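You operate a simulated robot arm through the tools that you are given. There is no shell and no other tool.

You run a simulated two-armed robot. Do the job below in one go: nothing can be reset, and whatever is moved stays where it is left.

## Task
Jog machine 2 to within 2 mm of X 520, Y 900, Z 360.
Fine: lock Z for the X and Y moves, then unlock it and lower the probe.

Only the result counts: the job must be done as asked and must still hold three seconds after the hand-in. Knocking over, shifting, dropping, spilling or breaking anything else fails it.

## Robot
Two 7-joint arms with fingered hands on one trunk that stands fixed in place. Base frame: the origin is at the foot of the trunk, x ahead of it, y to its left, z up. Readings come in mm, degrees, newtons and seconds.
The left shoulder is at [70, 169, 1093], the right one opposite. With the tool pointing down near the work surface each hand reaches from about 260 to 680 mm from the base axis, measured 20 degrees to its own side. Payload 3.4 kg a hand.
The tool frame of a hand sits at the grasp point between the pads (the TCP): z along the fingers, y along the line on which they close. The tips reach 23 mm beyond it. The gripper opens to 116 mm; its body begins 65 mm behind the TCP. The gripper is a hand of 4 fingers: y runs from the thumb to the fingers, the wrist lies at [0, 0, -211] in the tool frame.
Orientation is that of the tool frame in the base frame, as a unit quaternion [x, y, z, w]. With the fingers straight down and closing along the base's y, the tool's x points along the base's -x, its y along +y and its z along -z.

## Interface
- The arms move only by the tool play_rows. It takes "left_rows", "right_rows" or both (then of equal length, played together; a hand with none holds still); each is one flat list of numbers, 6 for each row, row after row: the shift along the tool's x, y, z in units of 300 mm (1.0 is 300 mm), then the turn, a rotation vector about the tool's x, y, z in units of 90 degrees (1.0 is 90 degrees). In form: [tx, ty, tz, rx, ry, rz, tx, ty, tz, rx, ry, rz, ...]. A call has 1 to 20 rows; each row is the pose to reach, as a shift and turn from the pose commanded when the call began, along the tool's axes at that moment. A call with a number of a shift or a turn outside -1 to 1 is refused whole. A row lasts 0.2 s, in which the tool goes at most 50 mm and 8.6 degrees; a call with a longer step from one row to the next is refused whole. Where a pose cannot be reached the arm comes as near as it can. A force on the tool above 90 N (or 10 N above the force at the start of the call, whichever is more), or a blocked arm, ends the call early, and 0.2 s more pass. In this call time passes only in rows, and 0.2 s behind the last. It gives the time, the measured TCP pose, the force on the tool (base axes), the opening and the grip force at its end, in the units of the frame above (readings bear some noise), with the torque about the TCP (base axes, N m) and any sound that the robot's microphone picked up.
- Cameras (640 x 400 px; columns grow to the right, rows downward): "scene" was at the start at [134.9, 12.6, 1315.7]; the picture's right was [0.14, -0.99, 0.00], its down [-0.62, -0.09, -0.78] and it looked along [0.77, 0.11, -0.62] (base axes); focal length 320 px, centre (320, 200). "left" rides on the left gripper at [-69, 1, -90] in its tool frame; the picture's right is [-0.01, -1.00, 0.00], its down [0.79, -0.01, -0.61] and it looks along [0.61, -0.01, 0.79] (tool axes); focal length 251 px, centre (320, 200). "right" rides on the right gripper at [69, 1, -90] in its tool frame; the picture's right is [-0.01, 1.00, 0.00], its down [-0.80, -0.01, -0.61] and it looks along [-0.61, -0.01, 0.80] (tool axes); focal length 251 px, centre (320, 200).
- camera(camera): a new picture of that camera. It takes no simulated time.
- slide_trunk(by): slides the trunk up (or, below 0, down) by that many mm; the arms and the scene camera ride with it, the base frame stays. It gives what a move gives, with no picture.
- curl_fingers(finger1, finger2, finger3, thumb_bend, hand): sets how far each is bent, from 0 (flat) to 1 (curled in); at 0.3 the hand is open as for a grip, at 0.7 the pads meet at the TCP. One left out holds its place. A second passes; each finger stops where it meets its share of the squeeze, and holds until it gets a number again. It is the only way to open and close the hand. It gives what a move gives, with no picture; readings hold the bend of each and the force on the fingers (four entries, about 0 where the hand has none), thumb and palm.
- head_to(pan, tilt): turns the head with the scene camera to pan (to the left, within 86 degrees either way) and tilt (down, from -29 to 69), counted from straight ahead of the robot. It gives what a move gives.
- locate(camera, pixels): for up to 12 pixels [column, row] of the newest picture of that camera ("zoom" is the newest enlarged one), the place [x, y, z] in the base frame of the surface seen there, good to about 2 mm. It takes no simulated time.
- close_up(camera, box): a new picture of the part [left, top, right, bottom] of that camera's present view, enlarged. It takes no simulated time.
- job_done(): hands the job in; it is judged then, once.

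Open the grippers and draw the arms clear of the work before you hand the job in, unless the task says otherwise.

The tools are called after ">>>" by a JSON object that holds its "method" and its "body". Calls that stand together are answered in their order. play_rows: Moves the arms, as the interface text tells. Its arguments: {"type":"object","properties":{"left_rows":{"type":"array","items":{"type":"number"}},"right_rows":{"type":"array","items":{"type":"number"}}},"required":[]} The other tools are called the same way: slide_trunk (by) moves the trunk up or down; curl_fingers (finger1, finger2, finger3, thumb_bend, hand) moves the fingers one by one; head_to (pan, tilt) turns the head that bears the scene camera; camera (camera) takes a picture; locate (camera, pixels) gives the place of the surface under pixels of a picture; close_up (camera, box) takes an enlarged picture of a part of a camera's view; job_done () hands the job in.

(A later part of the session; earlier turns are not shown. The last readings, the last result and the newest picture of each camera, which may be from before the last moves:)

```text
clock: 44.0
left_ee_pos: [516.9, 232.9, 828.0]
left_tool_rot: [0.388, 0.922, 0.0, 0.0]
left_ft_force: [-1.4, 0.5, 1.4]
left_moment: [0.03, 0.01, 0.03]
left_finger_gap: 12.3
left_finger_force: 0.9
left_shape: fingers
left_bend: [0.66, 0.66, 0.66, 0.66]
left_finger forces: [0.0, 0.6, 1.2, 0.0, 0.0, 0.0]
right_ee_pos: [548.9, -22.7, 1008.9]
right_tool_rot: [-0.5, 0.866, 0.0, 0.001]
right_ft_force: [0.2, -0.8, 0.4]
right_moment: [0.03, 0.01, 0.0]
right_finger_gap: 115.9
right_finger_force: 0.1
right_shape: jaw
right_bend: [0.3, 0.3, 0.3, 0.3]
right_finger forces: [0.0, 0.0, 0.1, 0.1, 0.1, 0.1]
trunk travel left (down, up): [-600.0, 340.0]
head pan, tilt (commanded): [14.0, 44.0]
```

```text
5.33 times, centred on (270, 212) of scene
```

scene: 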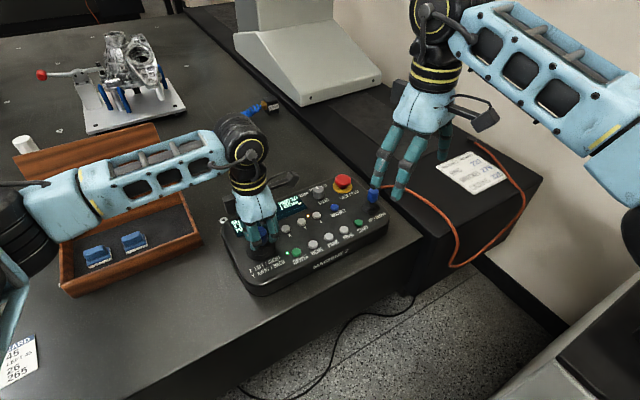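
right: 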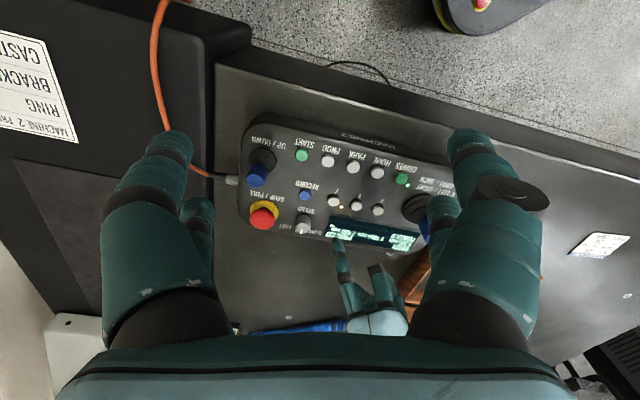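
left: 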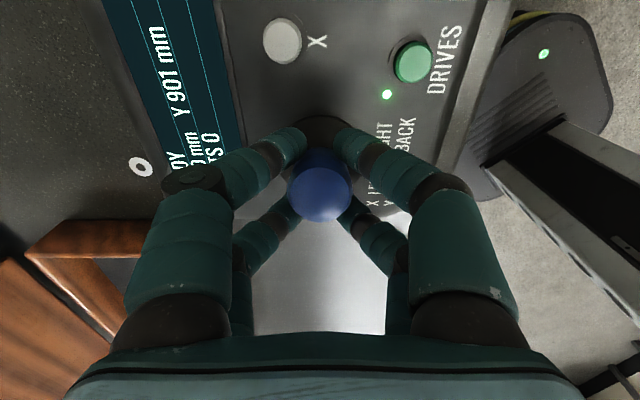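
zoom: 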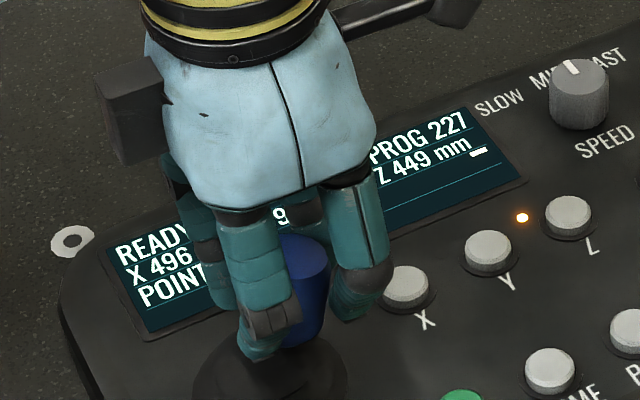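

X reads 496 (about 21 mm/s). I hold 5 rows (≈21 mm) and recentre, which earlier added about 2 mm.

>>> {"method": "play_rows", "body": {"left_rows": [0, 0, 0, 0, 0, 0, 0, 0, 0, 0, 0, 0, 0, 0, 0, 0, 0, 0, 0, 0, 0, 0, 0, 0, 0.01, 0, 0, 0, 0, 0, 0.05, 0, 0, 0, 0, 0]}}

>>> {"method": "close_up", "body": {"camera": "right", "box": [315, 205, 425, 255]}}

>>> {"method": "camera", "body": {"camera": "left"}}

```text
clock: 45.4
left_ee_pos: [505.9, 243.5, 829.2]
left_tool_rot: [0.388, 0.922, 0.001, 0.0]
left_ft_force: [-0.3, -0.2, 1.1]
left_moment: [-0.01, -0.01, -0.01]
left_finger_gap: 12.6
left_finger_force: 0.4
left_shape: fingers
left_bend: [0.66, 0.66, 0.66, 0.66]
left_finger forces: [0.0, 0.1, 0.1, 0.1, 0.1, 0.1]
right_ee_pos: [549.4, -21.9, 1009.4]
right_tool_rot: [-0.5, 0.866, 0.0, 0.0]
right_ft_force: [0.2, -0.3, -0.4]
right_moment: [0.0, 0.01, 0.05]
right_finger_gap: 115.6
right_finger_force: 0.1
right_shape: jaw
right_bend: [0.3, 0.3, 0.3, 0.3]
right_finger forces: [0.0, 0.0, 0.0, 0.0, 0.1, 0.0]
trunk travel left (down, up): [-600.0, 340.0]
head pan, tilt (commanded): [14.0, 44.0]
```

```text
5.82 times, centred on (370, 230) of right
```

zoom: 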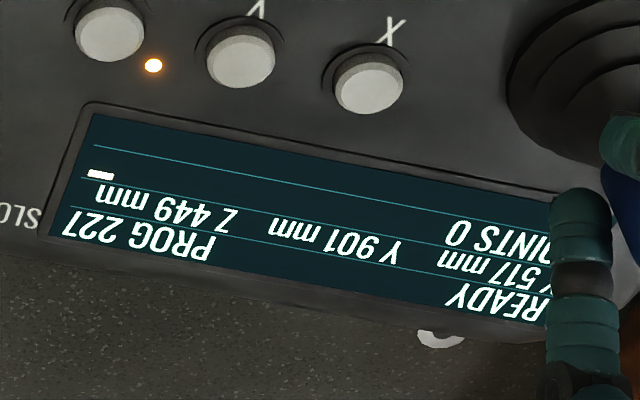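

```text
taken
```

left: 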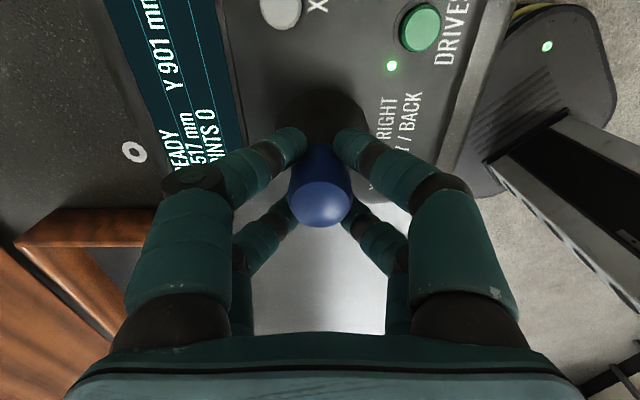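

X reads 517. A quick nudge right (15 mm out and straight back) should add about 2–3 mm.

>>> {"method": "play_rows", "body": {"left_rows": [-0.05, 0, 0, 0, 0, 0, 0, 0, 0, 0, 0, 0]}}

>>> {"method": "close_up", "body": {"camera": "right", "box": [315, 205, 425, 255]}}

```text
clock: 46.0
left_ee_pos: [504.8, 244.0, 828.3]
left_tool_rot: [0.388, 0.921, -0.001, 0.001]
left_ft_force: [0.6, -0.3, -0.7]
left_moment: [-0.02, -0.02, 0.01]
left_finger_gap: 12.4
left_finger_force: 0.0
left_shape: fingers
left_bend: [0.66, 0.66, 0.66, 0.66]
left_finger forces: [0.0, 0.1, 0.0, 0.0, 0.1, 0.0]
right_ee_pos: [549.6, -21.6, 1009.9]
right_tool_rot: [-0.5, 0.866, -0.001, 0.001]
right_ft_force: [0.0, 0.3, -0.4]
right_moment: [-0.01, 0.02, -0.04]
right_finger_gap: 115.9
right_finger_force: 0.1
right_shape: jaw
right_bend: [0.3, 0.3, 0.3, 0.3]
right_finger forces: [0.0, 0.0, 0.1, 0.1, 0.1, 0.1]
trunk travel left (down, up): [-600.0, 340.0]
head pan, tilt (commanded): [14.0, 44.0]
```

```text
5.82 times, centred on (370, 230) of right
```

zoom: 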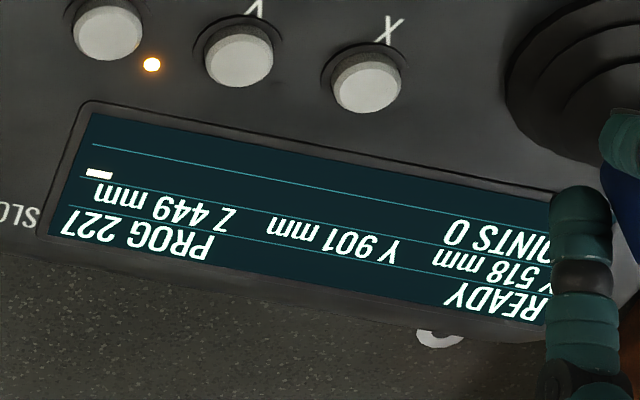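

X reads 518, so each nudge gives about 1 mm. I do two more nudges.

>>> {"method": "play_rows", "body": {"left_rows": [-0.05, 0, 0, 0, 0, 0, 0, 0, 0, 0, 0, 0, 0, 0, 0, 0, 0, 0, -0.05, 0, 0, 0, 0, 0, 0, 0, 0, 0, 0, 0]}}

>>> {"method": "close_up", "body": {"camera": "right", "box": [315, 205, 425, 255]}}

```text
clock: 47.1
left_ee_pos: [505.7, 243.0, 829.3]
left_tool_rot: [0.389, 0.921, 0.0, 0.001]
left_ft_force: [0.1, 0.1, -0.1]
left_moment: [-0.02, -0.03, 0.03]
left_finger_gap: 12.2
left_finger_force: 0.1
left_shape: fingers
left_bend: [0.66, 0.66, 0.66, 0.66]
left_finger forces: [0.1, 0.0, 0.1, 0.0, 0.0, 0.0]
right_ee_pos: [549.0, -21.8, 1008.4]
right_tool_rot: [-0.5, 0.866, -0.001, 0.0]
right_ft_force: [0.6, 0.1, 0.0]
right_moment: [0.01, 0.02, 0.01]
right_finger_gap: 116.0
right_finger_force: 0.1
right_shape: jaw
right_bend: [0.3, 0.3, 0.3, 0.3]
right_finger forces: [0.1, 0.0, 0.0, 0.1, 0.0, 0.0]
trunk travel left (down, up): [-600.0, 340.0]
head pan, tilt (commanded): [14.0, 44.0]
```

```text
5.82 times, centred on (370, 230) of right
```

zoom: 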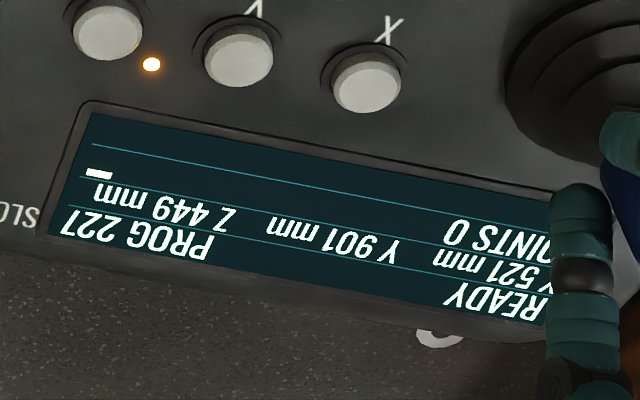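

X 521, Y 901, Z 449. I trim both by one nudge: one back (−y) for Y, one left (+x) for X.

>>> {"method": "play_rows", "body": {"left_rows": [0, -0.05, 0, 0, 0, 0, 0, 0, 0, 0, 0, 0, 0, 0, 0, 0, 0, 0, 0.045, 0, 0, 0, 0, 0, 0, 0, 0, 0, 0, 0]}}

>>> {"method": "close_up", "body": {"camera": "right", "box": [315, 205, 425, 255]}}

```text
clock: 48.4
left_ee_pos: [507.3, 244.5, 828.4]
left_tool_rot: [0.388, 0.921, 0.0, -0.001]
left_ft_force: [-0.8, -0.1, 0.0]
left_moment: [0.0, 0.03, -0.01]
left_finger_gap: 13.0
left_finger_force: 0.3
left_shape: fingers
left_bend: [0.66, 0.66, 0.66, 0.66]
left_finger forces: [0.1, 0.0, 0.2, 0.0, 0.1, 0.1]
right_ee_pos: [550.7, -23.2, 1008.0]
right_tool_rot: [-0.501, 0.866, 0.001, 0.0]
right_ft_force: [-0.3, 0.2, -0.3]
right_moment: [0.02, 0.01, 0.0]
right_finger_gap: 115.9
right_finger_force: 0.0
right_shape: jaw
right_bend: [0.3, 0.3, 0.3, 0.3]
right_finger forces: [0.0, 0.0, 0.0, 0.0, 0.0, 0.0]
trunk travel left (down, up): [-600.0, 340.0]
head pan, tilt (commanded): [14.0, 44.0]
```

```text
5.82 times, centred on (370, 230) of right
```

zoom: 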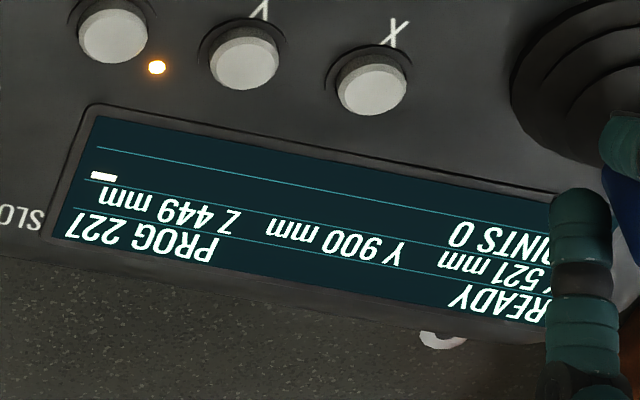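

Y 900, X still 521. One more slightly larger nudge left for X.

>>> {"method": "play_rows", "body": {"left_rows": [0.05, 0, 0, 0, 0, 0, 0, 0, 0, 0, 0, 0, 0, 0, 0, 0, 0, 0]}}

>>> {"method": "close_up", "body": {"camera": "right", "box": [315, 205, 425, 255]}}

```text
clock: 49.1
left_ee_pos: [506.8, 244.8, 828.5]
left_tool_rot: [0.389, 0.921, 0.0, 0.0]
left_ft_force: [-0.3, -0.3, -0.7]
left_moment: [-0.01, 0.0, 0.02]
left_finger_gap: 12.2
left_finger_force: 0.0
left_shape: fingers
left_bend: [0.66, 0.66, 0.66, 0.66]
left_finger forces: [0.1, 0.0, 0.1, 0.1, 0.0, 0.1]
right_ee_pos: [550.1, -22.2, 1009.3]
right_tool_rot: [-0.5, 0.866, 0.0, -0.001]
right_ft_force: [0.3, 0.5, 0.3]
right_moment: [-0.02, 0.03, 0.02]
right_finger_gap: 115.9
right_finger_force: 0.0
right_shape: jaw
right_bend: [0.3, 0.3, 0.3, 0.3]
right_finger forces: [0.0, 0.0, 0.0, 0.0, 0.0, 0.0]
trunk travel left (down, up): [-600.0, 340.0]
head pan, tilt (commanded): [14.0, 44.0]
```

```text
5.82 times, centred on (370, 230) of right
```

zoom: 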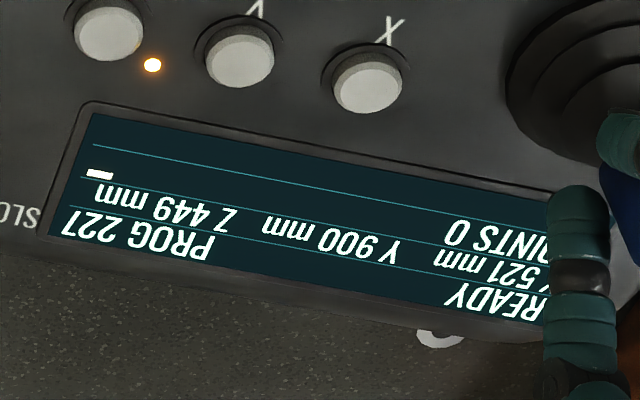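

Unchanged, the slack on that side is larger. I try once more with 18 mm.

>>> {"method": "play_rows", "body": {"left_rows": [0.06, 0, 0, 0, 0, 0, 0, 0, 0, 0, 0, 0, 0, 0, 0, 0, 0, 0]}}

>>> {"method": "close_up", "body": {"camera": "right", "box": [315, 205, 425, 255]}}

```text
clock: 50.0
left_ee_pos: [506.6, 245.0, 828.8]
left_tool_rot: [0.388, 0.922, 0.0, 0.0]
left_ft_force: [0.3, -0.3, -0.6]
left_moment: [-0.01, 0.0, -0.03]
left_finger_gap: 12.6
left_finger_force: 0.3
left_shape: fingers
left_bend: [0.66, 0.66, 0.66, 0.66]
left_finger forces: [0.0, 0.0, 0.0, 0.0, 0.2, 0.0]
right_ee_pos: [549.0, -22.0, 1008.8]
right_tool_rot: [-0.5, 0.866, 0.0, 0.0]
right_ft_force: [0.2, -0.1, 0.5]
right_moment: [0.0, 0.0, 0.01]
right_finger_gap: 115.9
right_finger_force: 0.1
right_shape: jaw
right_bend: [0.3, 0.3, 0.3, 0.3]
right_finger forces: [0.0, 0.0, 0.1, 0.0, 0.0, 0.1]
trunk travel left (down, up): [-600.0, 340.0]
head pan, tilt (commanded): [14.0, 44.0]
```

```text
5.82 times, centred on (370, 230) of right
```

zoom: 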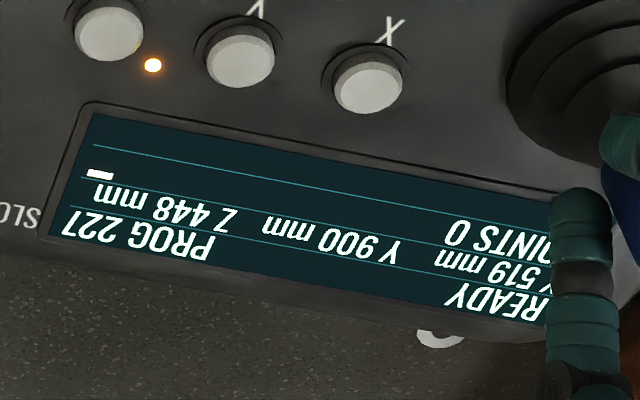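

X 519, Y 900, Z 448 — both axes are well inside tolerance. I release the stick by opening the left digits, then lift the hand straight up.

>>> {"method": "curl_fingers", "body": {"hand": "left", "finger1": 0.45, "finger2": 0.45, "finger3": 0.45, "thumb_bend": 0.45}}

>>> {"method": "play_rows", "body": {"left_rows": [0, 0, -0.08, 0, 0, 0, 0, 0, -0.2, 0, 0, 0, 0, 0, -0.32, 0, 0, 0]}}

>>> {"method": "close_up", "body": {"camera": "right", "box": [315, 205, 425, 255]}}

```text
clock: 51.0
left_ee_pos: [506.7, 245.2, 828.8]
left_tool_rot: [0.388, 0.922, 0.0, 0.0]
left_ft_force: [0.5, 0.7, 0.0]
left_moment: [-0.02, 0.04, -0.01]
left_finger_gap: 72.4
left_finger_force: 0.1
left_shape: fingers
left_bend: [0.45, 0.45, 0.45, 0.45]
left_finger forces: [0.1, 0.0, 0.0, 0.1, 0.0, 0.0]
right_ee_pos: [549.6, -23.3, 1008.6]
right_tool_rot: [-0.5, 0.866, 0.0, 0.0]
right_ft_force: [0.4, 1.1, 0.0]
right_moment: [-0.01, -0.03, 0.01]
right_finger_gap: 116.0
right_finger_force: 0.0
right_shape: jaw
right_bend: [0.3, 0.3, 0.3, 0.3]
right_finger forces: [0.0, 0.1, 0.0, 0.0, 0.1, 0.0]
trunk travel left (down, up): [-600.0, 340.0]
head pan, tilt (commanded): [14.0, 44.0]
```

```text
clock: 51.8
left_ee_pos: [504.7, 243.8, 924.4]
left_tool_rot: [0.388, 0.922, 0.0, 0.0]
left_ft_force: [-0.4, 0.5, 0.0]
left_moment: [-0.02, 0.0, 0.02]
left_finger_gap: 72.6
left_finger_force: 0.0
left_shape: fingers
left_bend: [0.45, 0.45, 0.45, 0.45]
left_finger forces: [0.0, 0.1, 0.0, 0.0, 0.1, 0.0]
right_ee_pos: [550.2, -23.8, 1008.3]
right_tool_rot: [-0.5, 0.866, 0.001, 0.0]
right_ft_force: [-0.6, -0.2, -1.2]
right_moment: [0.0, 0.03, -0.05]
right_finger_gap: 115.7
right_finger_force: 0.1
right_shape: jaw
right_bend: [0.3, 0.3, 0.3, 0.3]
right_finger forces: [0.0, 0.0, 0.1, 0.0, 0.0, 0.0]
trunk travel left (down, up): [-600.0, 340.0]
head pan, tilt (commanded): [14.0, 44.0]
```

```text
5.82 times, centred on (370, 230) of right
```

zoom: 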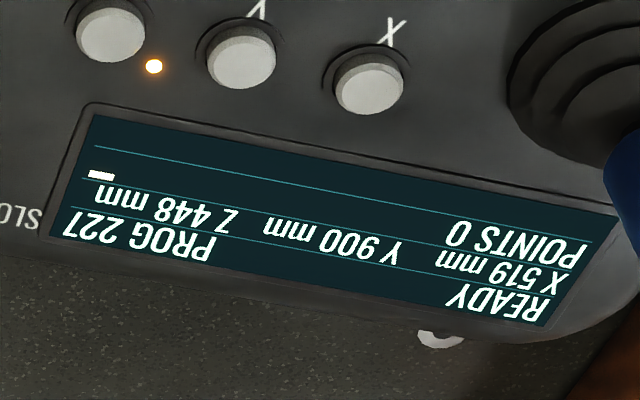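

The console reads X 519, Y 900, Z 448. I curl three left digits with the thumb extended again and carry the hand back over the Z button, undoing the 45.7° turn.

>>> {"method": "curl_fingers", "body": {"hand": "left", "finger1": 1.0, "finger2": 1.0, "finger3": 0.9, "thumb_bend": 0.3}}

>>> {"method": "play_rows", "body": {"left_rows": [-0.036, 0.023, 0, 0, 0, -0.0635, -0.073, 0.046, 0, 0, 0, -0.127, -0.109, 0.068, 0, 0, 0, -0.19, -0.146, 0.091, 0, 0, 0, -0.254, -0.182, 0.114, 0, 0, 0, -0.3175, -0.218, 0.137, 0, 0, 0, -0.381, -0.255, 0.159, 0, 0, 0, -0.4445, -0.291, 0.182, 0, 0, 0, -0.508, -0.291, 0.182, 0.15, 0, 0, -0.508]}}

>>> {"method": "close_up", "body": {"camera": "scene", "box": [220, 130, 400, 242]}}

>>> {"method": "close_up", "body": {"camera": "right", "box": [310, 170, 450, 258]}}

```text
clock: 52.8
left_ee_pos: [505.6, 243.9, 925.5]
left_tool_rot: [0.388, 0.922, 0.0, 0.0]
left_ft_force: [0.3, -0.8, -0.4]
left_moment: [0.02, 0.01, 0.0]
left_finger_gap: 49.4
left_finger_force: 0.2
left_shape: fingers
left_bend: [1.0, 0.74, 0.74, 0.3]
left_finger forces: [0.0, 0.0, 0.0, 0.0, 0.0, 0.1]
right_ee_pos: [550.2, -22.8, 1008.2]
right_tool_rot: [-0.5, 0.866, 0.0, 0.0]
right_ft_force: [-0.6, -0.3, 0.1]
right_moment: [0.03, -0.01, 0.0]
right_finger_gap: 116.2
right_finger_force: 0.2
right_shape: jaw
right_bend: [0.3, 0.3, 0.3, 0.3]
right_finger forces: [0.0, 0.0, 0.0, 0.1, 0.0, 0.1]
trunk travel left (down, up): [-600.0, 340.0]
head pan, tilt (commanded): [14.0, 44.0]
```

```text
clock: 54.8
left_ee_pos: [607.9, 219.5, 878.0]
left_tool_rot: [-0.001, 1.0, 0.0, 0.001]
left_ft_force: [0.5, 0.7, 0.3]
left_moment: [0.0, 0.02, 0.0]
left_finger_gap: 49.5
left_finger_force: 0.0
left_shape: fingers
left_bend: [1.0, 0.74, 0.74, 0.3]
left_finger forces: [0.1, 0.1, 0.1, 0.0, 0.0, 0.0]
right_ee_pos: [551.1, -22.6, 1007.3]
right_tool_rot: [-0.5, 0.866, 0.0, -0.001]
right_ft_force: [0.3, 0.4, 0.1]
right_moment: [-0.03, 0.04, -0.01]
right_finger_gap: 116.0
right_finger_force: 0.1
right_shape: jaw
right_bend: [0.3, 0.3, 0.3, 0.3]
right_finger forces: [0.0, 0.0, 0.0, 0.1, 0.0, 0.0]
trunk travel left (down, up): [-600.0, 340.0]
head pan, tilt (commanded): [14.0, 44.0]
```

```text
3.56 times, centred on (310, 186) of scene
```

zoom: 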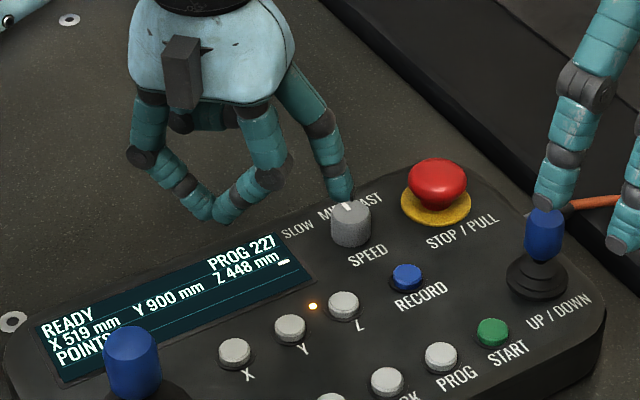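

```text
4.55 times, centred on (380, 214) of right
```

zoom: 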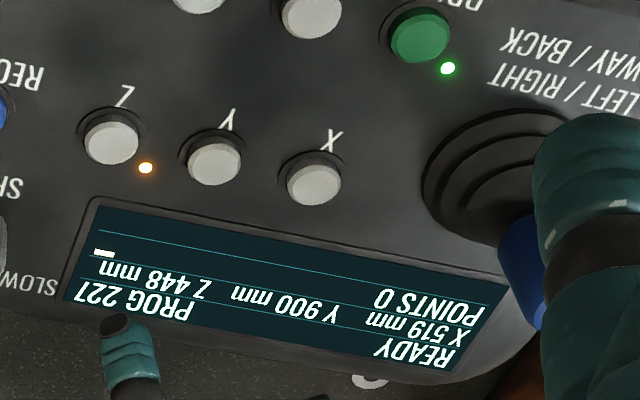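

Fingers 2 and 3 met each other at 0.74 and hang too low. I open finger3, fully curl finger2, then curl finger3.

>>> {"method": "curl_fingers", "body": {"hand": "left", "finger3": 0.3}}

>>> {"method": "curl_fingers", "body": {"hand": "left", "finger2": 1.0}}

>>> {"method": "curl_fingers", "body": {"hand": "left", "finger3": 0.9}}

>>> {"method": "close_up", "body": {"camera": "scene", "box": [220, 130, 400, 242]}}

```text
clock: 55.8
left_ee_pos: [606.8, 216.9, 879.6]
left_tool_rot: [0.0, 1.0, 0.0, -0.001]
left_ft_force: [-0.2, 0.5, 0.1]
left_moment: [-0.01, -0.03, -0.03]
left_finger_gap: 49.4
left_finger_force: 0.2
left_shape: fingers
left_bend: [1.0, 1.0, 0.3, 0.3]
left_finger forces: [0.0, 0.0, 0.0, 0.1, 0.1, 0.1]
right_ee_pos: [550.6, -23.2, 1008.3]
right_tool_rot: [-0.5, 0.866, 0.0, 0.0]
right_ft_force: [0.0, -0.2, -0.3]
right_moment: [0.01, -0.01, -0.01]
right_finger_gap: 115.8
right_finger_force: 0.1
right_shape: jaw
right_bend: [0.3, 0.3, 0.3, 0.3]
right_finger forces: [0.1, 0.0, 0.1, 0.1, 0.0, 0.0]
trunk travel left (down, up): [-600.0, 340.0]
head pan, tilt (commanded): [14.0, 44.0]
```

```text
clock: 56.8
left_ee_pos: [607.0, 217.5, 878.5]
left_tool_rot: [0.001, 1.0, 0.0, 0.0]
left_ft_force: [-0.3, -0.1, -0.3]
left_moment: [-0.01, 0.0, -0.02]
left_finger_gap: 49.4
left_finger_force: 0.1
left_shape: fingers
left_bend: [1.0, 1.0, 0.3, 0.3]
left_finger forces: [0.0, 0.0, 0.0, 0.0, 0.0, 0.0]
right_ee_pos: [549.9, -23.8, 1008.7]
right_tool_rot: [-0.5, 0.866, 0.0, 0.0]
right_ft_force: [0.2, 0.3, 0.3]
right_moment: [-0.01, -0.02, -0.03]
right_finger_gap: 116.0
right_finger_force: 0.1
right_shape: jaw
right_bend: [0.3, 0.3, 0.3, 0.3]
right_finger forces: [0.0, 0.0, 0.1, 0.0, 0.0, 0.1]
trunk travel left (down, up): [-600.0, 340.0]
head pan, tilt (commanded): [14.0, 44.0]
```

```text
clock: 57.8
left_ee_pos: [606.8, 218.0, 879.3]
left_tool_rot: [0.0, 1.0, 0.0, 0.0]
left_ft_force: [0.0, -0.6, -0.1]
left_moment: [0.08, -0.02, 0.02]
left_finger_gap: 49.3
left_finger_force: 0.0
left_shape: fingers
left_bend: [1.0, 1.0, 0.88, 0.3]
left_finger forces: [0.1, 0.1, 0.1, 0.0, 0.1, 0.0]
right_ee_pos: [550.7, -21.4, 1009.1]
right_tool_rot: [-0.5, 0.866, 0.0, 0.0]
right_ft_force: [0.3, 0.3, -0.4]
right_moment: [-0.02, 0.02, -0.01]
right_finger_gap: 116.0
right_finger_force: 0.0
right_shape: jaw
right_bend: [0.3, 0.3, 0.3, 0.3]
right_finger forces: [0.0, 0.0, 0.0, 0.0, 0.0, 0.0]
trunk travel left (down, up): [-600.0, 340.0]
head pan, tilt (commanded): [14.0, 44.0]
```

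```text
3.56 times, centred on (310, 186) of scene
```

zoom: 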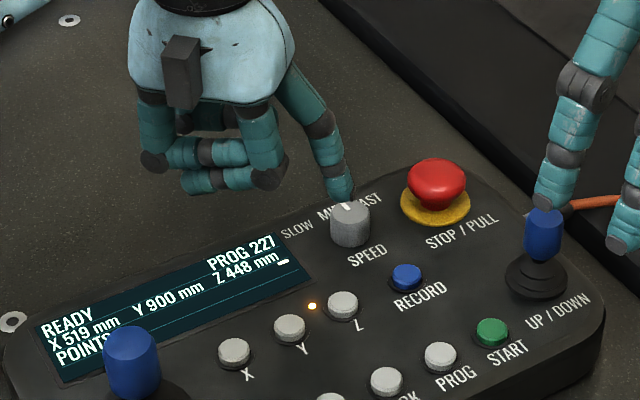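

The digits are properly curled now; TCP ≈(607,218,879). I shift 2.5 mm in +y and descend 87 mm to just above the Z button.

>>> {"method": "play_rows", "body": {"left_rows": [0.001, 0.008, 0.1, 0, 0, 0, 0.001, 0.008, 0.2, 0, 0, 0, 0.001, 0.008, 0.26, 0, 0, 0, 0.001, 0.008, 0.29, 0, 0, 0]}}

>>> {"method": "close_up", "body": {"camera": "left", "box": [150, 0, 550, 250]}}

>>> {"method": "close_up", "body": {"camera": "scene", "box": [220, 150, 400, 262]}}

```text
clock: 58.8
left_ee_pos: [606.1, 222.3, 792.9]
left_tool_rot: [-0.001, 1.0, 0.0, 0.0]
left_ft_force: [0.4, -0.2, -0.1]
left_moment: [0.04, 0.0, 0.02]
left_finger_gap: 49.6
left_finger_force: 0.0
left_shape: fingers
left_bend: [1.0, 1.0, 0.88, 0.3]
left_finger forces: [0.0, 0.1, 0.0, 0.0, 0.0, 0.0]
right_ee_pos: [550.6, -21.8, 1008.0]
right_tool_rot: [-0.5, 0.866, 0.0, 0.0]
right_ft_force: [-0.9, 0.4, -0.5]
right_moment: [-0.01, -0.01, -0.01]
right_finger_gap: 116.1
right_finger_force: 0.1
right_shape: jaw
right_bend: [0.3, 0.3, 0.3, 0.3]
right_finger forces: [0.0, 0.0, 0.0, 0.0, 0.0, 0.1]
trunk travel left (down, up): [-600.0, 340.0]
head pan, tilt (commanded): [14.0, 44.0]
```

```text
1.60 times, centred on (350, 125) of left
```

zoom: 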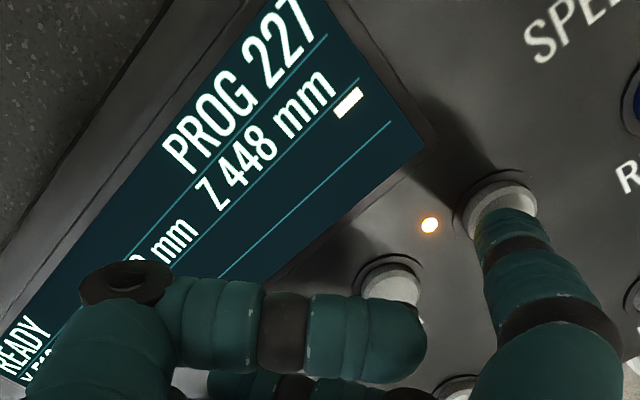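

```text
3.56 times, centred on (310, 206) of scene
```

zoom: 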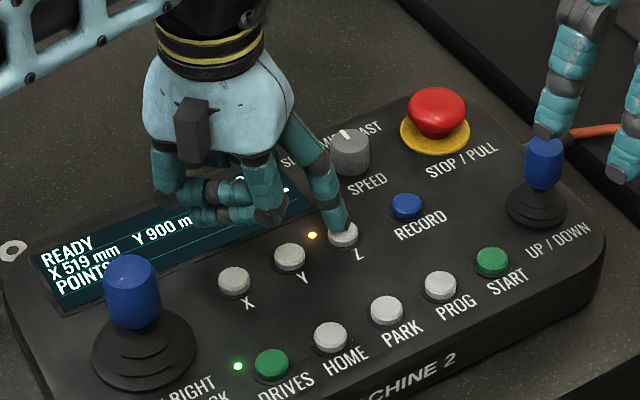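

The thumb tip is over the Z button again, lamp still lit. I press down about 6.5 mm.

>>> {"method": "play_rows", "body": {"left_rows": [0, 0, 0.012, 0, 0, 0, 0, 0, 0.0217, 0, 0, 0]}}

>>> {"method": "close_up", "body": {"camera": "left", "box": [150, 0, 550, 250]}}

```text
clock: 59.4
left_ee_pos: [607.8, 222.2, 785.5]
left_tool_rot: [0.0, 1.0, -0.001, 0.0]
left_ft_force: [-0.3, -0.1, 1.9]
left_moment: [-0.16, -0.01, -0.02]
left_finger_gap: 49.5
left_finger_force: 0.8
left_shape: fingers
left_bend: [1.0, 1.0, 0.88, 0.3]
left_finger forces: [0.0, 0.0, 0.0, 0.0, 2.2, 0.0]
right_ee_pos: [550.1, -22.9, 1008.3]
right_tool_rot: [-0.5, 0.866, 0.001, 0.0]
right_ft_force: [-0.2, -0.6, -0.1]
right_moment: [0.04, 0.01, -0.02]
right_finger_gap: 116.0
right_finger_force: 0.0
right_shape: jaw
right_bend: [0.3, 0.3, 0.3, 0.3]
right_finger forces: [0.0, 0.0, 0.1, 0.0, 0.1, 0.0]
trunk travel left (down, up): [-600.0, 340.0]
head pan, tilt (commanded): [14.0, 44.0]
heard: click
```

```text
1.60 times, centred on (350, 125) of left
```

zoom: 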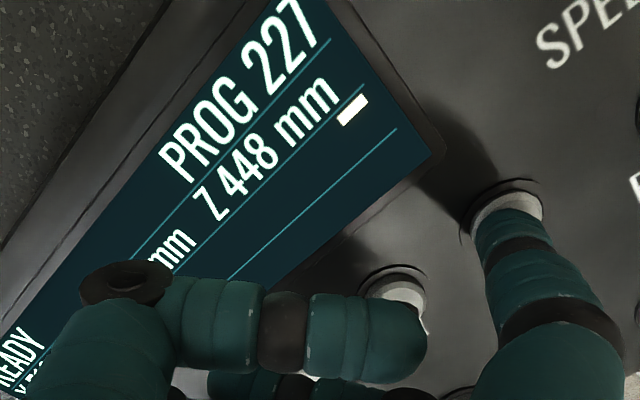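

The click was heard and the amber lamp went out: Z is unlocked, with Z 448. I lift the left thumb straight up and take the left hand back to its starting place, out of the view of the display.

>>> {"method": "play_rows", "body": {"left_rows": [0, 0, -0.05, 0, 0, 0, 0, 0, -0.18, 0, 0, 0, 0, 0, -0.34, 0, 0, 0, 0.11, 0.05, -0.45, 0, 0, 0, 0.23, 0.1, -0.55, 0, 0, 0, 0.35, 0.16, -0.63, 0, 0, 0, 0.47, 0.21, -0.67, 0, 0, 0, 0.59, 0.26, -0.67, 0, 0, 0, 0.69, 0.31, -0.67, 0, 0, 0]}}

>>> {"method": "close_up", "body": {"camera": "scene", "box": [200, 130, 440, 280]}}

```text
clock: 61.4
left_ee_pos: [395.7, 315.0, 985.7]
left_tool_rot: [0.0, 1.0, 0.0, 0.001]
left_ft_force: [0.4, -0.2, 1.4]
left_moment: [-0.01, -0.01, -0.03]
left_finger_gap: 49.6
left_finger_force: 0.1
left_shape: fingers
left_bend: [1.0, 1.0, 0.88, 0.3]
left_finger forces: [0.0, 0.0, 0.1, 0.0, 0.1, 0.0]
right_ee_pos: [550.6, -21.9, 1008.2]
right_tool_rot: [-0.501, 0.866, -0.001, 0.001]
right_ft_force: [-0.4, 0.5, 0.4]
right_moment: [-0.04, -0.01, -0.02]
right_finger_gap: 115.6
right_finger_force: 0.0
right_shape: jaw
right_bend: [0.3, 0.3, 0.3, 0.3]
right_finger forces: [0.0, 0.0, 0.0, 0.0, 0.0, 0.0]
trunk travel left (down, up): [-600.0, 340.0]
head pan, tilt (commanded): [14.0, 44.0]
```

```text
2.67 times, centred on (320, 205) of scene
```

zoom: 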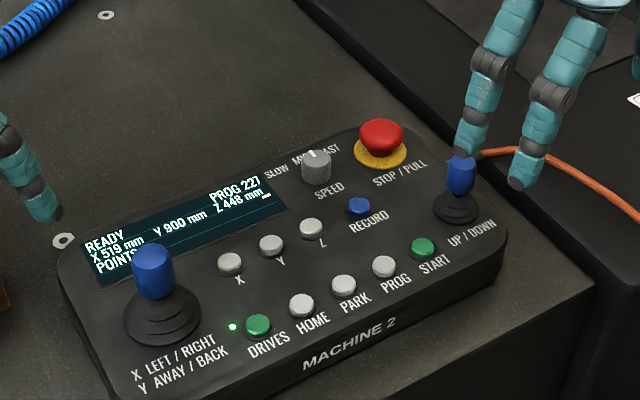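

The Z lamp is off and the display reads X 519, Y 900, Z 448. Now I turn the right hand (in the air at z≈1008) by +90° about its tool z, toward a closing line along the console's away direction.

>>> {"method": "play_rows", "body": {"right_rows": [0, 0, 0, 0, 0, 0.09, 0, 0, 0, 0, 0, 0.18, 0, 0, 0, 0, 0, 0.27, 0, 0, 0, 0, 0, 0.36, 0, 0, 0, 0, 0, 0.45, 0, 0, 0, 0, 0, 0.54, 0, 0, 0, 0, 0, 0.63, 0, 0, 0, 0, 0, 0.72, 0, 0, 0, 0, 0, 0.81, 0, 0, 0, 0, 0, 0.9, 0, 0, 0, 0, 0, 0.99]}}

>>> {"method": "camera", "body": {"camera": "scene"}}

```text
clock: 63.8
left_ee_pos: [398.5, 315.7, 984.0]
left_tool_rot: [0.0, 1.0, -0.001, 0.0]
left_ft_force: [-0.2, -0.6, -0.8]
left_moment: [-0.01, 0.0, -0.07]
left_finger_gap: 49.5
left_finger_force: 0.1
left_shape: fingers
left_bend: [1.0, 1.0, 0.88, 0.3]
left_finger forces: [0.0, 0.0, 0.0, 0.0, 0.0, 0.0]
right_ee_pos: [549.7, -21.9, 1009.9]
right_tool_rot: [0.252, 0.968, 0.001, 0.001]
right_ft_force: [-0.2, 0.1, 0.1]
right_moment: [0.0, 0.0, 0.03]
right_finger_gap: 115.9
right_finger_force: 0.0
right_shape: jaw
right_bend: [0.3, 0.3, 0.3, 0.3]
right_finger forces: [0.0, 0.0, 0.0, 0.0, 0.1, 0.0]
trunk travel left (down, up): [-600.0, 340.0]
head pan, tilt (commanded): [14.0, 44.0]
```

```text
taken
```

scene: 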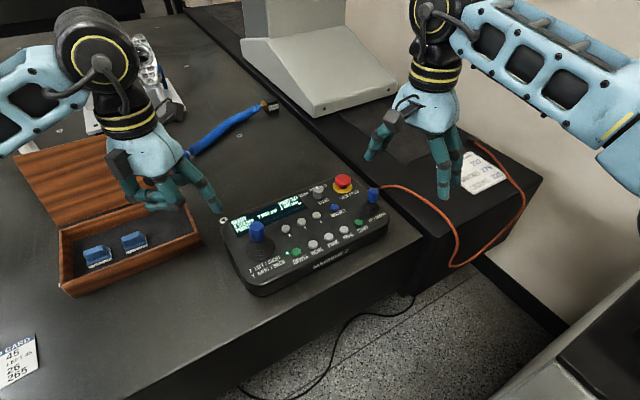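

The right hand turned without trouble. I add the remaining 16.6° so its y axis lies along the console's away direction.

>>> {"method": "play_rows", "body": {"right_rows": [0, 0, 0, 0, 0, 0.062, 0, 0, 0, 0, 0, 0.123, 0, 0, 0, 0, 0, 0.184]}}

```text
clock: 64.5
left_ee_pos: [399.0, 316.0, 984.6]
left_tool_rot: [0.0, 1.0, 0.0, 0.0]
left_ft_force: [0.3, 0.2, 0.0]
left_moment: [-0.01, 0.01, -0.03]
left_finger_gap: 49.5
left_finger_force: 0.0
left_shape: fingers
left_bend: [1.0, 1.0, 0.88, 0.3]
left_finger forces: [0.0, 0.0, 0.0, 0.0, 0.0, 0.0]
right_ee_pos: [550.2, -21.0, 1009.3]
right_tool_rot: [0.389, 0.921, -0.001, 0.0]
right_ft_force: [0.3, 1.0, -0.6]
right_moment: [0.01, -0.01, 0.0]
right_finger_gap: 115.9
right_finger_force: 0.2
right_shape: jaw
right_bend: [0.3, 0.3, 0.3, 0.3]
right_finger forces: [0.1, 0.1, 0.1, 0.0, 0.0, 0.0]
right hand out of reach, approached as far as the arm can: row 1
trunk travel left (down, up): [-600.0, 340.0]
head pan, tilt (commanded): [14.0, 44.0]
```

The hand is oriented as wanted. I set the right digits to 0.5 (gap ≈58 mm), then tilt the hand 30° forward and carry it above the right stick at TCP (681,33,900).

>>> {"method": "curl_fingers", "body": {"hand": "right", "finger1": 0.5, "finger2": 0.5, "finger3": 0.5, "thumb_bend": 0.5}}

>>> {"method": "play_rows", "body": {"right_rows": [-0.029, 0.073, 0.03, -0.0667, 0, 0, -0.058, 0.147, 0.09, -0.133, 0, 0, -0.087, 0.22, 0.16, -0.2, 0, 0, -0.116, 0.293, 0.23, -0.267, 0, 0, -0.145, 0.367, 0.3, -0.333, 0, 0, -0.174, 0.44, 0.363, -0.333, 0, 0]}}

>>> {"method": "camera", "body": {"camera": "scene"}}

>>> {"method": "camera", "body": {"camera": "right"}}

```text
clock: 65.5
left_ee_pos: [397.6, 315.1, 985.1]
left_tool_rot: [0.001, 1.0, 0.0, -0.001]
left_ft_force: [-0.3, 0.7, -0.6]
left_moment: [-0.02, 0.01, 0.0]
left_finger_gap: 49.7
left_finger_force: 0.1
left_shape: fingers
left_bend: [1.0, 1.0, 0.88, 0.3]
left_finger forces: [0.1, 0.0, 0.1, 0.0, 0.0, 0.0]
right_ee_pos: [550.8, -21.6, 1010.2]
right_tool_rot: [0.387, 0.922, 0.0, 0.0]
right_ft_force: [-0.7, 0.1, -0.6]
right_moment: [0.01, -0.01, 0.03]
right_finger_gap: 58.9
right_finger_force: 0.0
right_shape: fingers
right_bend: [0.5, 0.5, 0.5, 0.5]
right_finger forces: [0.1, 0.0, 0.1, 0.0, 0.0, 0.0]
trunk travel left (down, up): [-600.0, 340.0]
head pan, tilt (commanded): [14.0, 44.0]
```

```text
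clock: 67.0
left_ee_pos: [399.5, 317.2, 983.0]
left_tool_rot: [0.0, 1.0, -0.001, -0.001]
left_ft_force: [1.1, -0.3, -0.6]
left_moment: [-0.02, 0.02, 0.0]
left_finger_gap: 49.5
left_finger_force: 0.0
left_shape: fingers
left_bend: [1.0, 1.0, 0.88, 0.3]
left_finger forces: [0.0, 0.1, 0.1, 0.0, 0.0, 0.1]
right_ee_pos: [682.5, 32.6, 897.2]
right_tool_rot: [0.375, 0.89, 0.238, 0.1]
right_ft_force: [0.2, 0.6, -0.1]
right_moment: [0.03, 0.02, 0.03]
right_finger_gap: 58.7
right_finger_force: 0.0
right_shape: fingers
right_bend: [0.5, 0.5, 0.5, 0.5]
right_finger forces: [0.1, 0.1, 0.1, 0.0, 0.0, 0.1]
trunk travel left (down, up): [-600.0, 340.0]
head pan, tilt (commanded): [14.0, 44.0]
```

```text
taken
```

scene: 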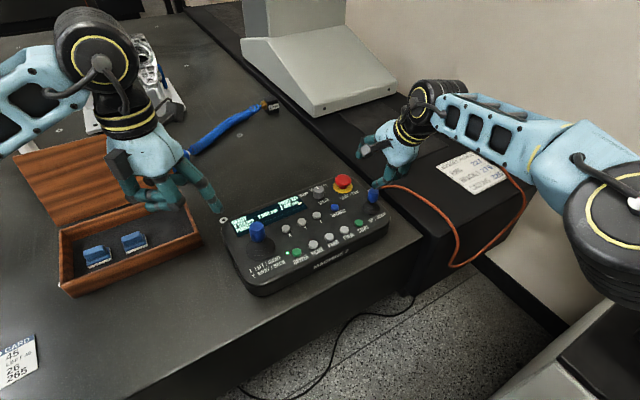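

```text
taken
```

right: 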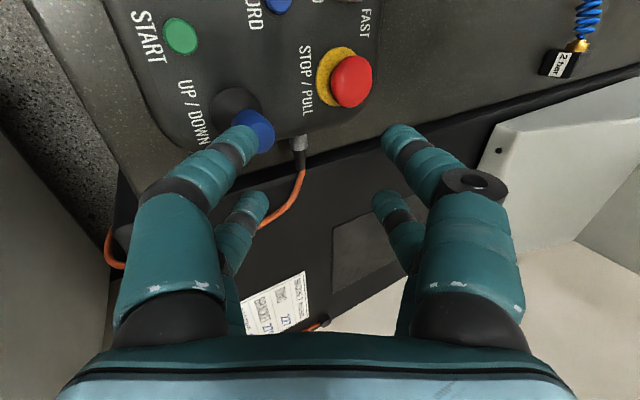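

The hand is tilted above the stick; in the right picture the stick cap (255,130) is near the thumb-side digits. To push with only the away-side pair, I curl the thumb and finger3 fully and set fingers 1 and 2 to 0.4.

>>> {"method": "curl_fingers", "body": {"hand": "right", "finger1": 0.4, "finger2": 0.4, "finger3": 0.5, "thumb_bend": 1.0}}

>>> {"method": "curl_fingers", "body": {"hand": "right", "finger3": 1.0}}

>>> {"method": "camera", "body": {"camera": "right"}}

>>> {"method": "close_up", "body": {"camera": "scene", "box": [200, 90, 460, 270]}}

```text
clock: 68.0
left_ee_pos: [398.8, 315.2, 984.7]
left_tool_rot: [0.0, 1.0, 0.0, -0.001]
left_ft_force: [-0.2, 0.5, -0.3]
left_moment: [-0.02, -0.03, 0.0]
left_finger_gap: 49.9
left_finger_force: 0.1
left_shape: fingers
left_bend: [1.0, 1.0, 0.88, 0.3]
left_finger forces: [0.0, 0.1, 0.1, 0.1, 0.1, 0.0]
right_ee_pos: [681.1, 31.4, 897.2]
right_tool_rot: [0.375, 0.891, 0.237, 0.1]
right_ft_force: [-0.3, -0.3, 0.1]
right_moment: [0.04, 0.0, 0.0]
right_finger_gap: 25.9
right_finger_force: 0.1
right_shape: fingers
right_bend: [0.4, 0.4, 0.5, 1.0]
right_finger forces: [0.0, 0.0, 0.0, 0.0, 0.0, 0.0]
trunk travel left (down, up): [-600.0, 340.0]
head pan, tilt (commanded): [14.0, 44.0]
```

```text
clock: 69.0
left_ee_pos: [398.6, 315.7, 985.1]
left_tool_rot: [0.0, 1.0, 0.0, 0.0]
left_ft_force: [-0.7, -0.2, -0.1]
left_moment: [-0.04, -0.04, 0.01]
left_finger_gap: 49.5
left_finger_force: 0.1
left_shape: fingers
left_bend: [1.0, 1.0, 0.88, 0.3]
left_finger forces: [0.0, 0.0, 0.0, 0.1, 0.0, 0.0]
right_ee_pos: [681.8, 31.2, 897.6]
right_tool_rot: [0.375, 0.89, 0.238, 0.099]
right_ft_force: [-0.3, -0.2, -0.1]
right_moment: [-0.01, 0.01, -0.02]
right_finger_gap: 26.1
right_finger_force: 0.0
right_shape: fingers
right_bend: [0.4, 0.4, 1.0, 1.0]
right_finger forces: [0.0, 0.0, 0.0, 0.1, 0.0, 0.1]
trunk travel left (down, up): [-600.0, 340.0]
head pan, tilt (commanded): [14.0, 44.0]
```

```text
taken
```

right: 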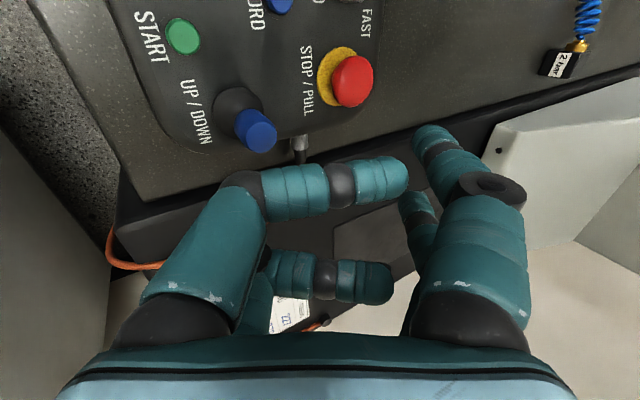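

```text
2.22 times, centred on (330, 180) of scene
```

zoom: 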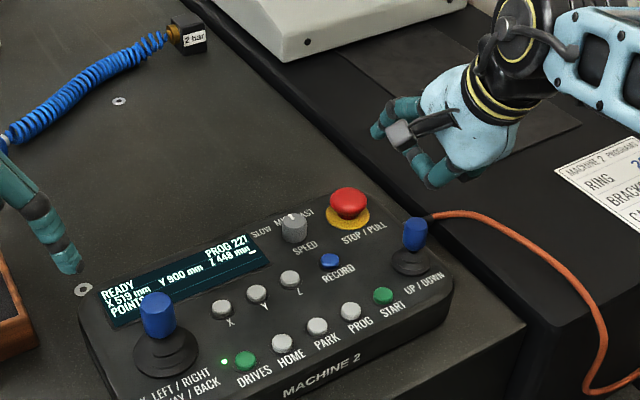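

The away-side pair stays extended at (435,140) and the other two are curled. I locate fingertips, curled knuckles and the stick cap from this picture.

>>> {"method": "locate", "body": {"camera": "right", "pixels": [[428, 130], [420, 138], [440, 150], [415, 200], [404, 205], [250, 185], [320, 185], [395, 180], [360, 282], [262, 138], [248, 130], [355, 80]]}}

>>> {"method": "close_up", "body": {"camera": "right", "box": [200, 70, 300, 170]}}

```text
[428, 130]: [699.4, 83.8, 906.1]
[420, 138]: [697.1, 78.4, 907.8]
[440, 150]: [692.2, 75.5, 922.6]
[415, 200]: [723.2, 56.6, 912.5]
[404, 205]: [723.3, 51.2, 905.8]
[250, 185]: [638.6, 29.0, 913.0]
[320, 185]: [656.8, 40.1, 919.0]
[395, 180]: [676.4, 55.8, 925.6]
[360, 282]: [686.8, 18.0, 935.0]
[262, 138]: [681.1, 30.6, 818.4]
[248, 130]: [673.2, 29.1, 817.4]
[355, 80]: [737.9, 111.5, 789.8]
```

```text
4.00 times, centred on (250, 120) of right
```

zoom: 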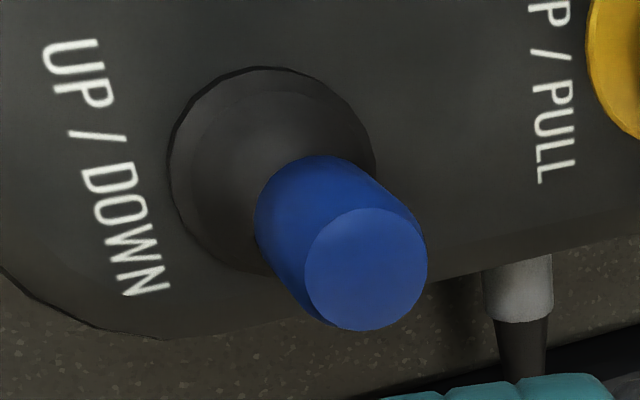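

Cap centre is ≈(681,32), top 818. I ease the tilt to 20°, shift the hand 30 mm back toward the operator side so the extended pair will come down on the away side of the cap, and open the pair slightly to 0.36.

>>> {"method": "curl_fingers", "body": {"hand": "right", "finger1": 0.36, "finger2": 0.36}}

>>> {"method": "play_rows", "body": {"right_rows": [0, -0.044, -0.025, 0.0556, 0, 0, 0, -0.088, -0.051, 0.111, 0, 0]}}

>>> {"method": "camera", "body": {"camera": "right"}}

```text
clock: 70.0
left_ee_pos: [398.1, 315.8, 985.5]
left_tool_rot: [0.0, 1.0, 0.0, -0.001]
left_ft_force: [-0.6, -1.0, -0.1]
left_moment: [0.02, 0.03, -0.05]
left_finger_gap: 49.9
left_finger_force: 0.0
left_shape: fingers
left_bend: [1.0, 1.0, 0.88, 0.3]
left_finger forces: [0.0, 0.0, 0.0, 0.0, 0.0, 0.0]
right_ee_pos: [681.1, 30.2, 897.3]
right_tool_rot: [0.374, 0.891, 0.237, 0.1]
right_ft_force: [-0.5, 0.5, -0.8]
right_moment: [-0.01, -0.02, 0.0]
right_finger_gap: 29.1
right_finger_force: 0.1
right_shape: fingers
right_bend: [0.36, 0.36, 1.0, 1.0]
right_finger forces: [0.1, 0.1, 0.1, 0.0, 0.1, 0.0]
trunk travel left (down, up): [-600.0, 340.0]
head pan, tilt (commanded): [14.0, 44.0]
```

```text
clock: 70.5
left_ee_pos: [398.8, 315.9, 984.9]
left_tool_rot: [0.0, 1.0, 0.0, 0.001]
left_ft_force: [0.0, 0.4, -0.4]
left_moment: [-0.03, 0.01, 0.02]
left_finger_gap: 49.9
left_finger_force: 0.0
left_shape: fingers
left_bend: [1.0, 1.0, 0.88, 0.3]
left_finger forces: [0.1, 0.0, 0.0, 0.0, 0.0, 0.0]
right_ee_pos: [659.4, 11.6, 899.5]
right_tool_rot: [0.382, 0.908, 0.16, 0.067]
right_ft_force: [-0.3, 0.0, -0.1]
right_moment: [-0.01, 0.0, 0.0]
right_finger_gap: 29.3
right_finger_force: 0.1
right_shape: fingers
right_bend: [0.36, 0.36, 1.0, 1.0]
right_finger forces: [0.1, 0.0, 0.1, 0.0, 0.0, 0.0]
trunk travel left (down, up): [-600.0, 340.0]
head pan, tilt (commanded): [14.0, 44.0]
```

```text
taken
```

right: 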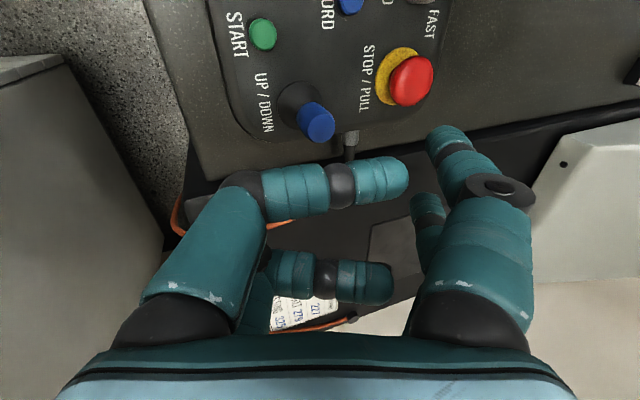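

I check the fingertip places relative to the stick in this picture before descending.

>>> {"method": "locate", "body": {"camera": "right", "pixels": [[440, 130], [430, 140], [455, 150], [425, 198], [417, 208], [395, 180], [320, 126], [310, 118], [405, 80], [240, 185]]}}

```text
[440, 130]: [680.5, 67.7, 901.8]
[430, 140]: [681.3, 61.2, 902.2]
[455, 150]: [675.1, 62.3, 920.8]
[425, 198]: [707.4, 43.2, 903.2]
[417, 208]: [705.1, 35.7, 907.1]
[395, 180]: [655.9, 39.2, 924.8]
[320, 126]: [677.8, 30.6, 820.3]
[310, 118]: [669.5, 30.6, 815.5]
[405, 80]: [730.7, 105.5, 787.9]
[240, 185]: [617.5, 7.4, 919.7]
```

The pair's inner surface is ≈50 mm ahead of the TCP along the away line, so it will clear the cap's far edge by about 9 mm. I descend 60 mm with a 3 mm sideways centring shift.

>>> {"method": "play_rows", "body": {"right_rows": [0.01, -0.034, 0.094, 0, 0, 0, 0.01, -0.068, 0.188, 0, 0, 0]}}

>>> {"method": "camera", "body": {"camera": "right"}}

>>> {"method": "close_up", "body": {"camera": "scene", "box": [220, 110, 460, 260]}}

```text
clock: 71.2
left_ee_pos: [399.5, 315.0, 983.5]
left_tool_rot: [0.001, 1.0, 0.0, 0.0]
left_ft_force: [0.7, -0.3, -0.6]
left_moment: [-0.03, -0.01, 0.01]
left_finger_gap: 49.8
left_finger_force: 0.0
left_shape: fingers
left_bend: [1.0, 1.0, 0.88, 0.3]
left_finger forces: [0.1, 0.1, 0.0, 0.0, 0.1, 0.0]
right_ee_pos: [655.3, 12.7, 840.1]
right_tool_rot: [0.382, 0.908, 0.16, 0.068]
right_ft_force: [-0.4, 0.0, -0.8]
right_moment: [-0.04, 0.01, 0.01]
right_finger_gap: 29.2
right_finger_force: 0.0
right_shape: fingers
right_bend: [0.36, 0.36, 1.0, 1.0]
right_finger forces: [0.0, 0.0, 0.0, 0.1, 0.0, 0.1]
trunk travel left (down, up): [-600.0, 340.0]
head pan, tilt (commanded): [14.0, 44.0]
```

```text
taken
```

right: 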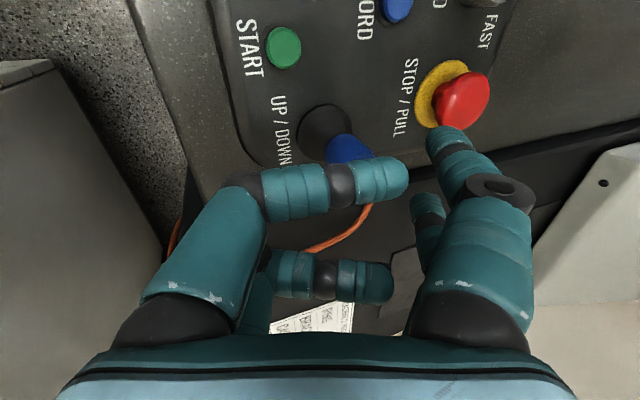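

```text
2.67 times, centred on (340, 185) of scene
```

zoom: 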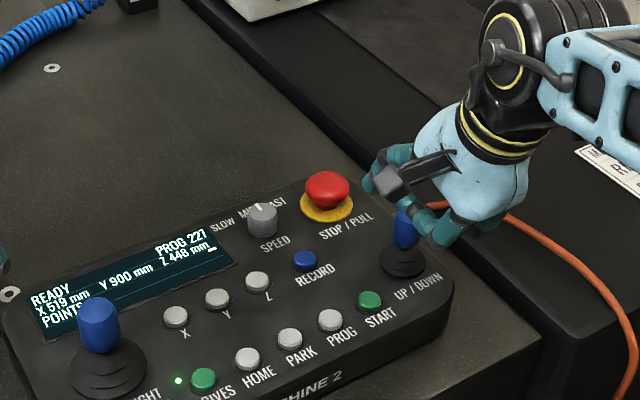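

Clearances look right; the stick top is below the curled digits and the fingertips are well clear of the red stop at (460,100), which is lower and further away. I descend the remaining 35 mm.

>>> {"method": "play_rows", "body": {"right_rows": [0, -0.014, 0.038, 0, 0, 0, 0, -0.028, 0.076, 0, 0, 0, 0, -0.04, 0.11, 0, 0, 0]}}

>>> {"method": "camera", "body": {"camera": "right"}}

>>> {"method": "close_up", "body": {"camera": "scene", "box": [220, 110, 460, 260]}}

>>> {"method": "close_up", "body": {"camera": "scene", "box": [340, 150, 420, 200]}}

```text
clock: 72.0
left_ee_pos: [399.0, 315.3, 984.4]
left_tool_rot: [-0.001, 1.0, 0.0, 0.0]
left_ft_force: [-0.4, -0.5, 0.8]
left_moment: [0.0, 0.01, -0.02]
left_finger_gap: 49.6
left_finger_force: 0.1
left_shape: fingers
left_bend: [1.0, 1.0, 0.88, 0.3]
left_finger forces: [0.0, 0.0, 0.1, 0.1, 0.0, 0.0]
right_ee_pos: [656.8, 13.2, 804.2]
right_tool_rot: [0.382, 0.908, 0.159, 0.067]
right_ft_force: [-0.3, 0.7, 0.5]
right_moment: [0.0, 0.02, 0.02]
right_finger_gap: 29.2
right_finger_force: 0.1
right_shape: fingers
right_bend: [0.36, 0.36, 1.0, 1.0]
right_finger forces: [0.1, 0.0, 0.0, 0.1, 0.0, 0.0]
trunk travel left (down, up): [-600.0, 340.0]
head pan, tilt (commanded): [14.0, 44.0]
```

```text
taken
```

right: 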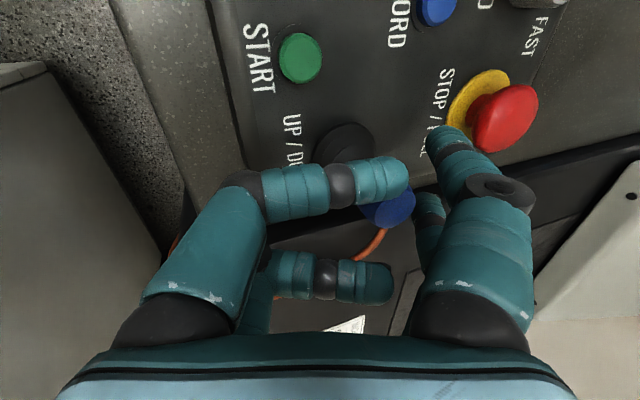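

```text
2.67 times, centred on (340, 185) of scene
```

zoom: 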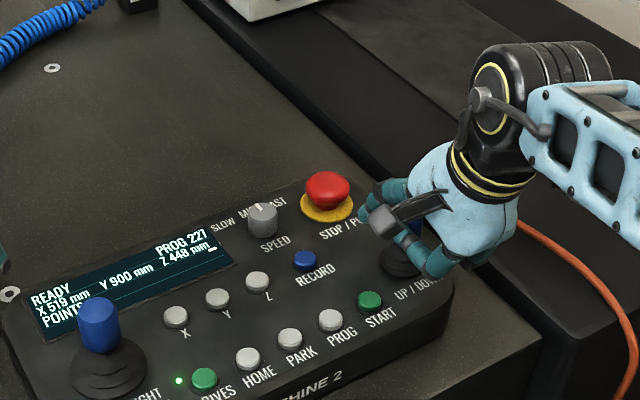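

```text
8.00 times, centred on (380, 175) of scene
```

zoom: 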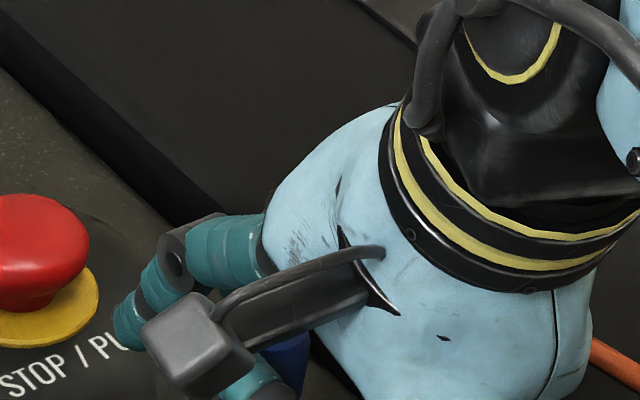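

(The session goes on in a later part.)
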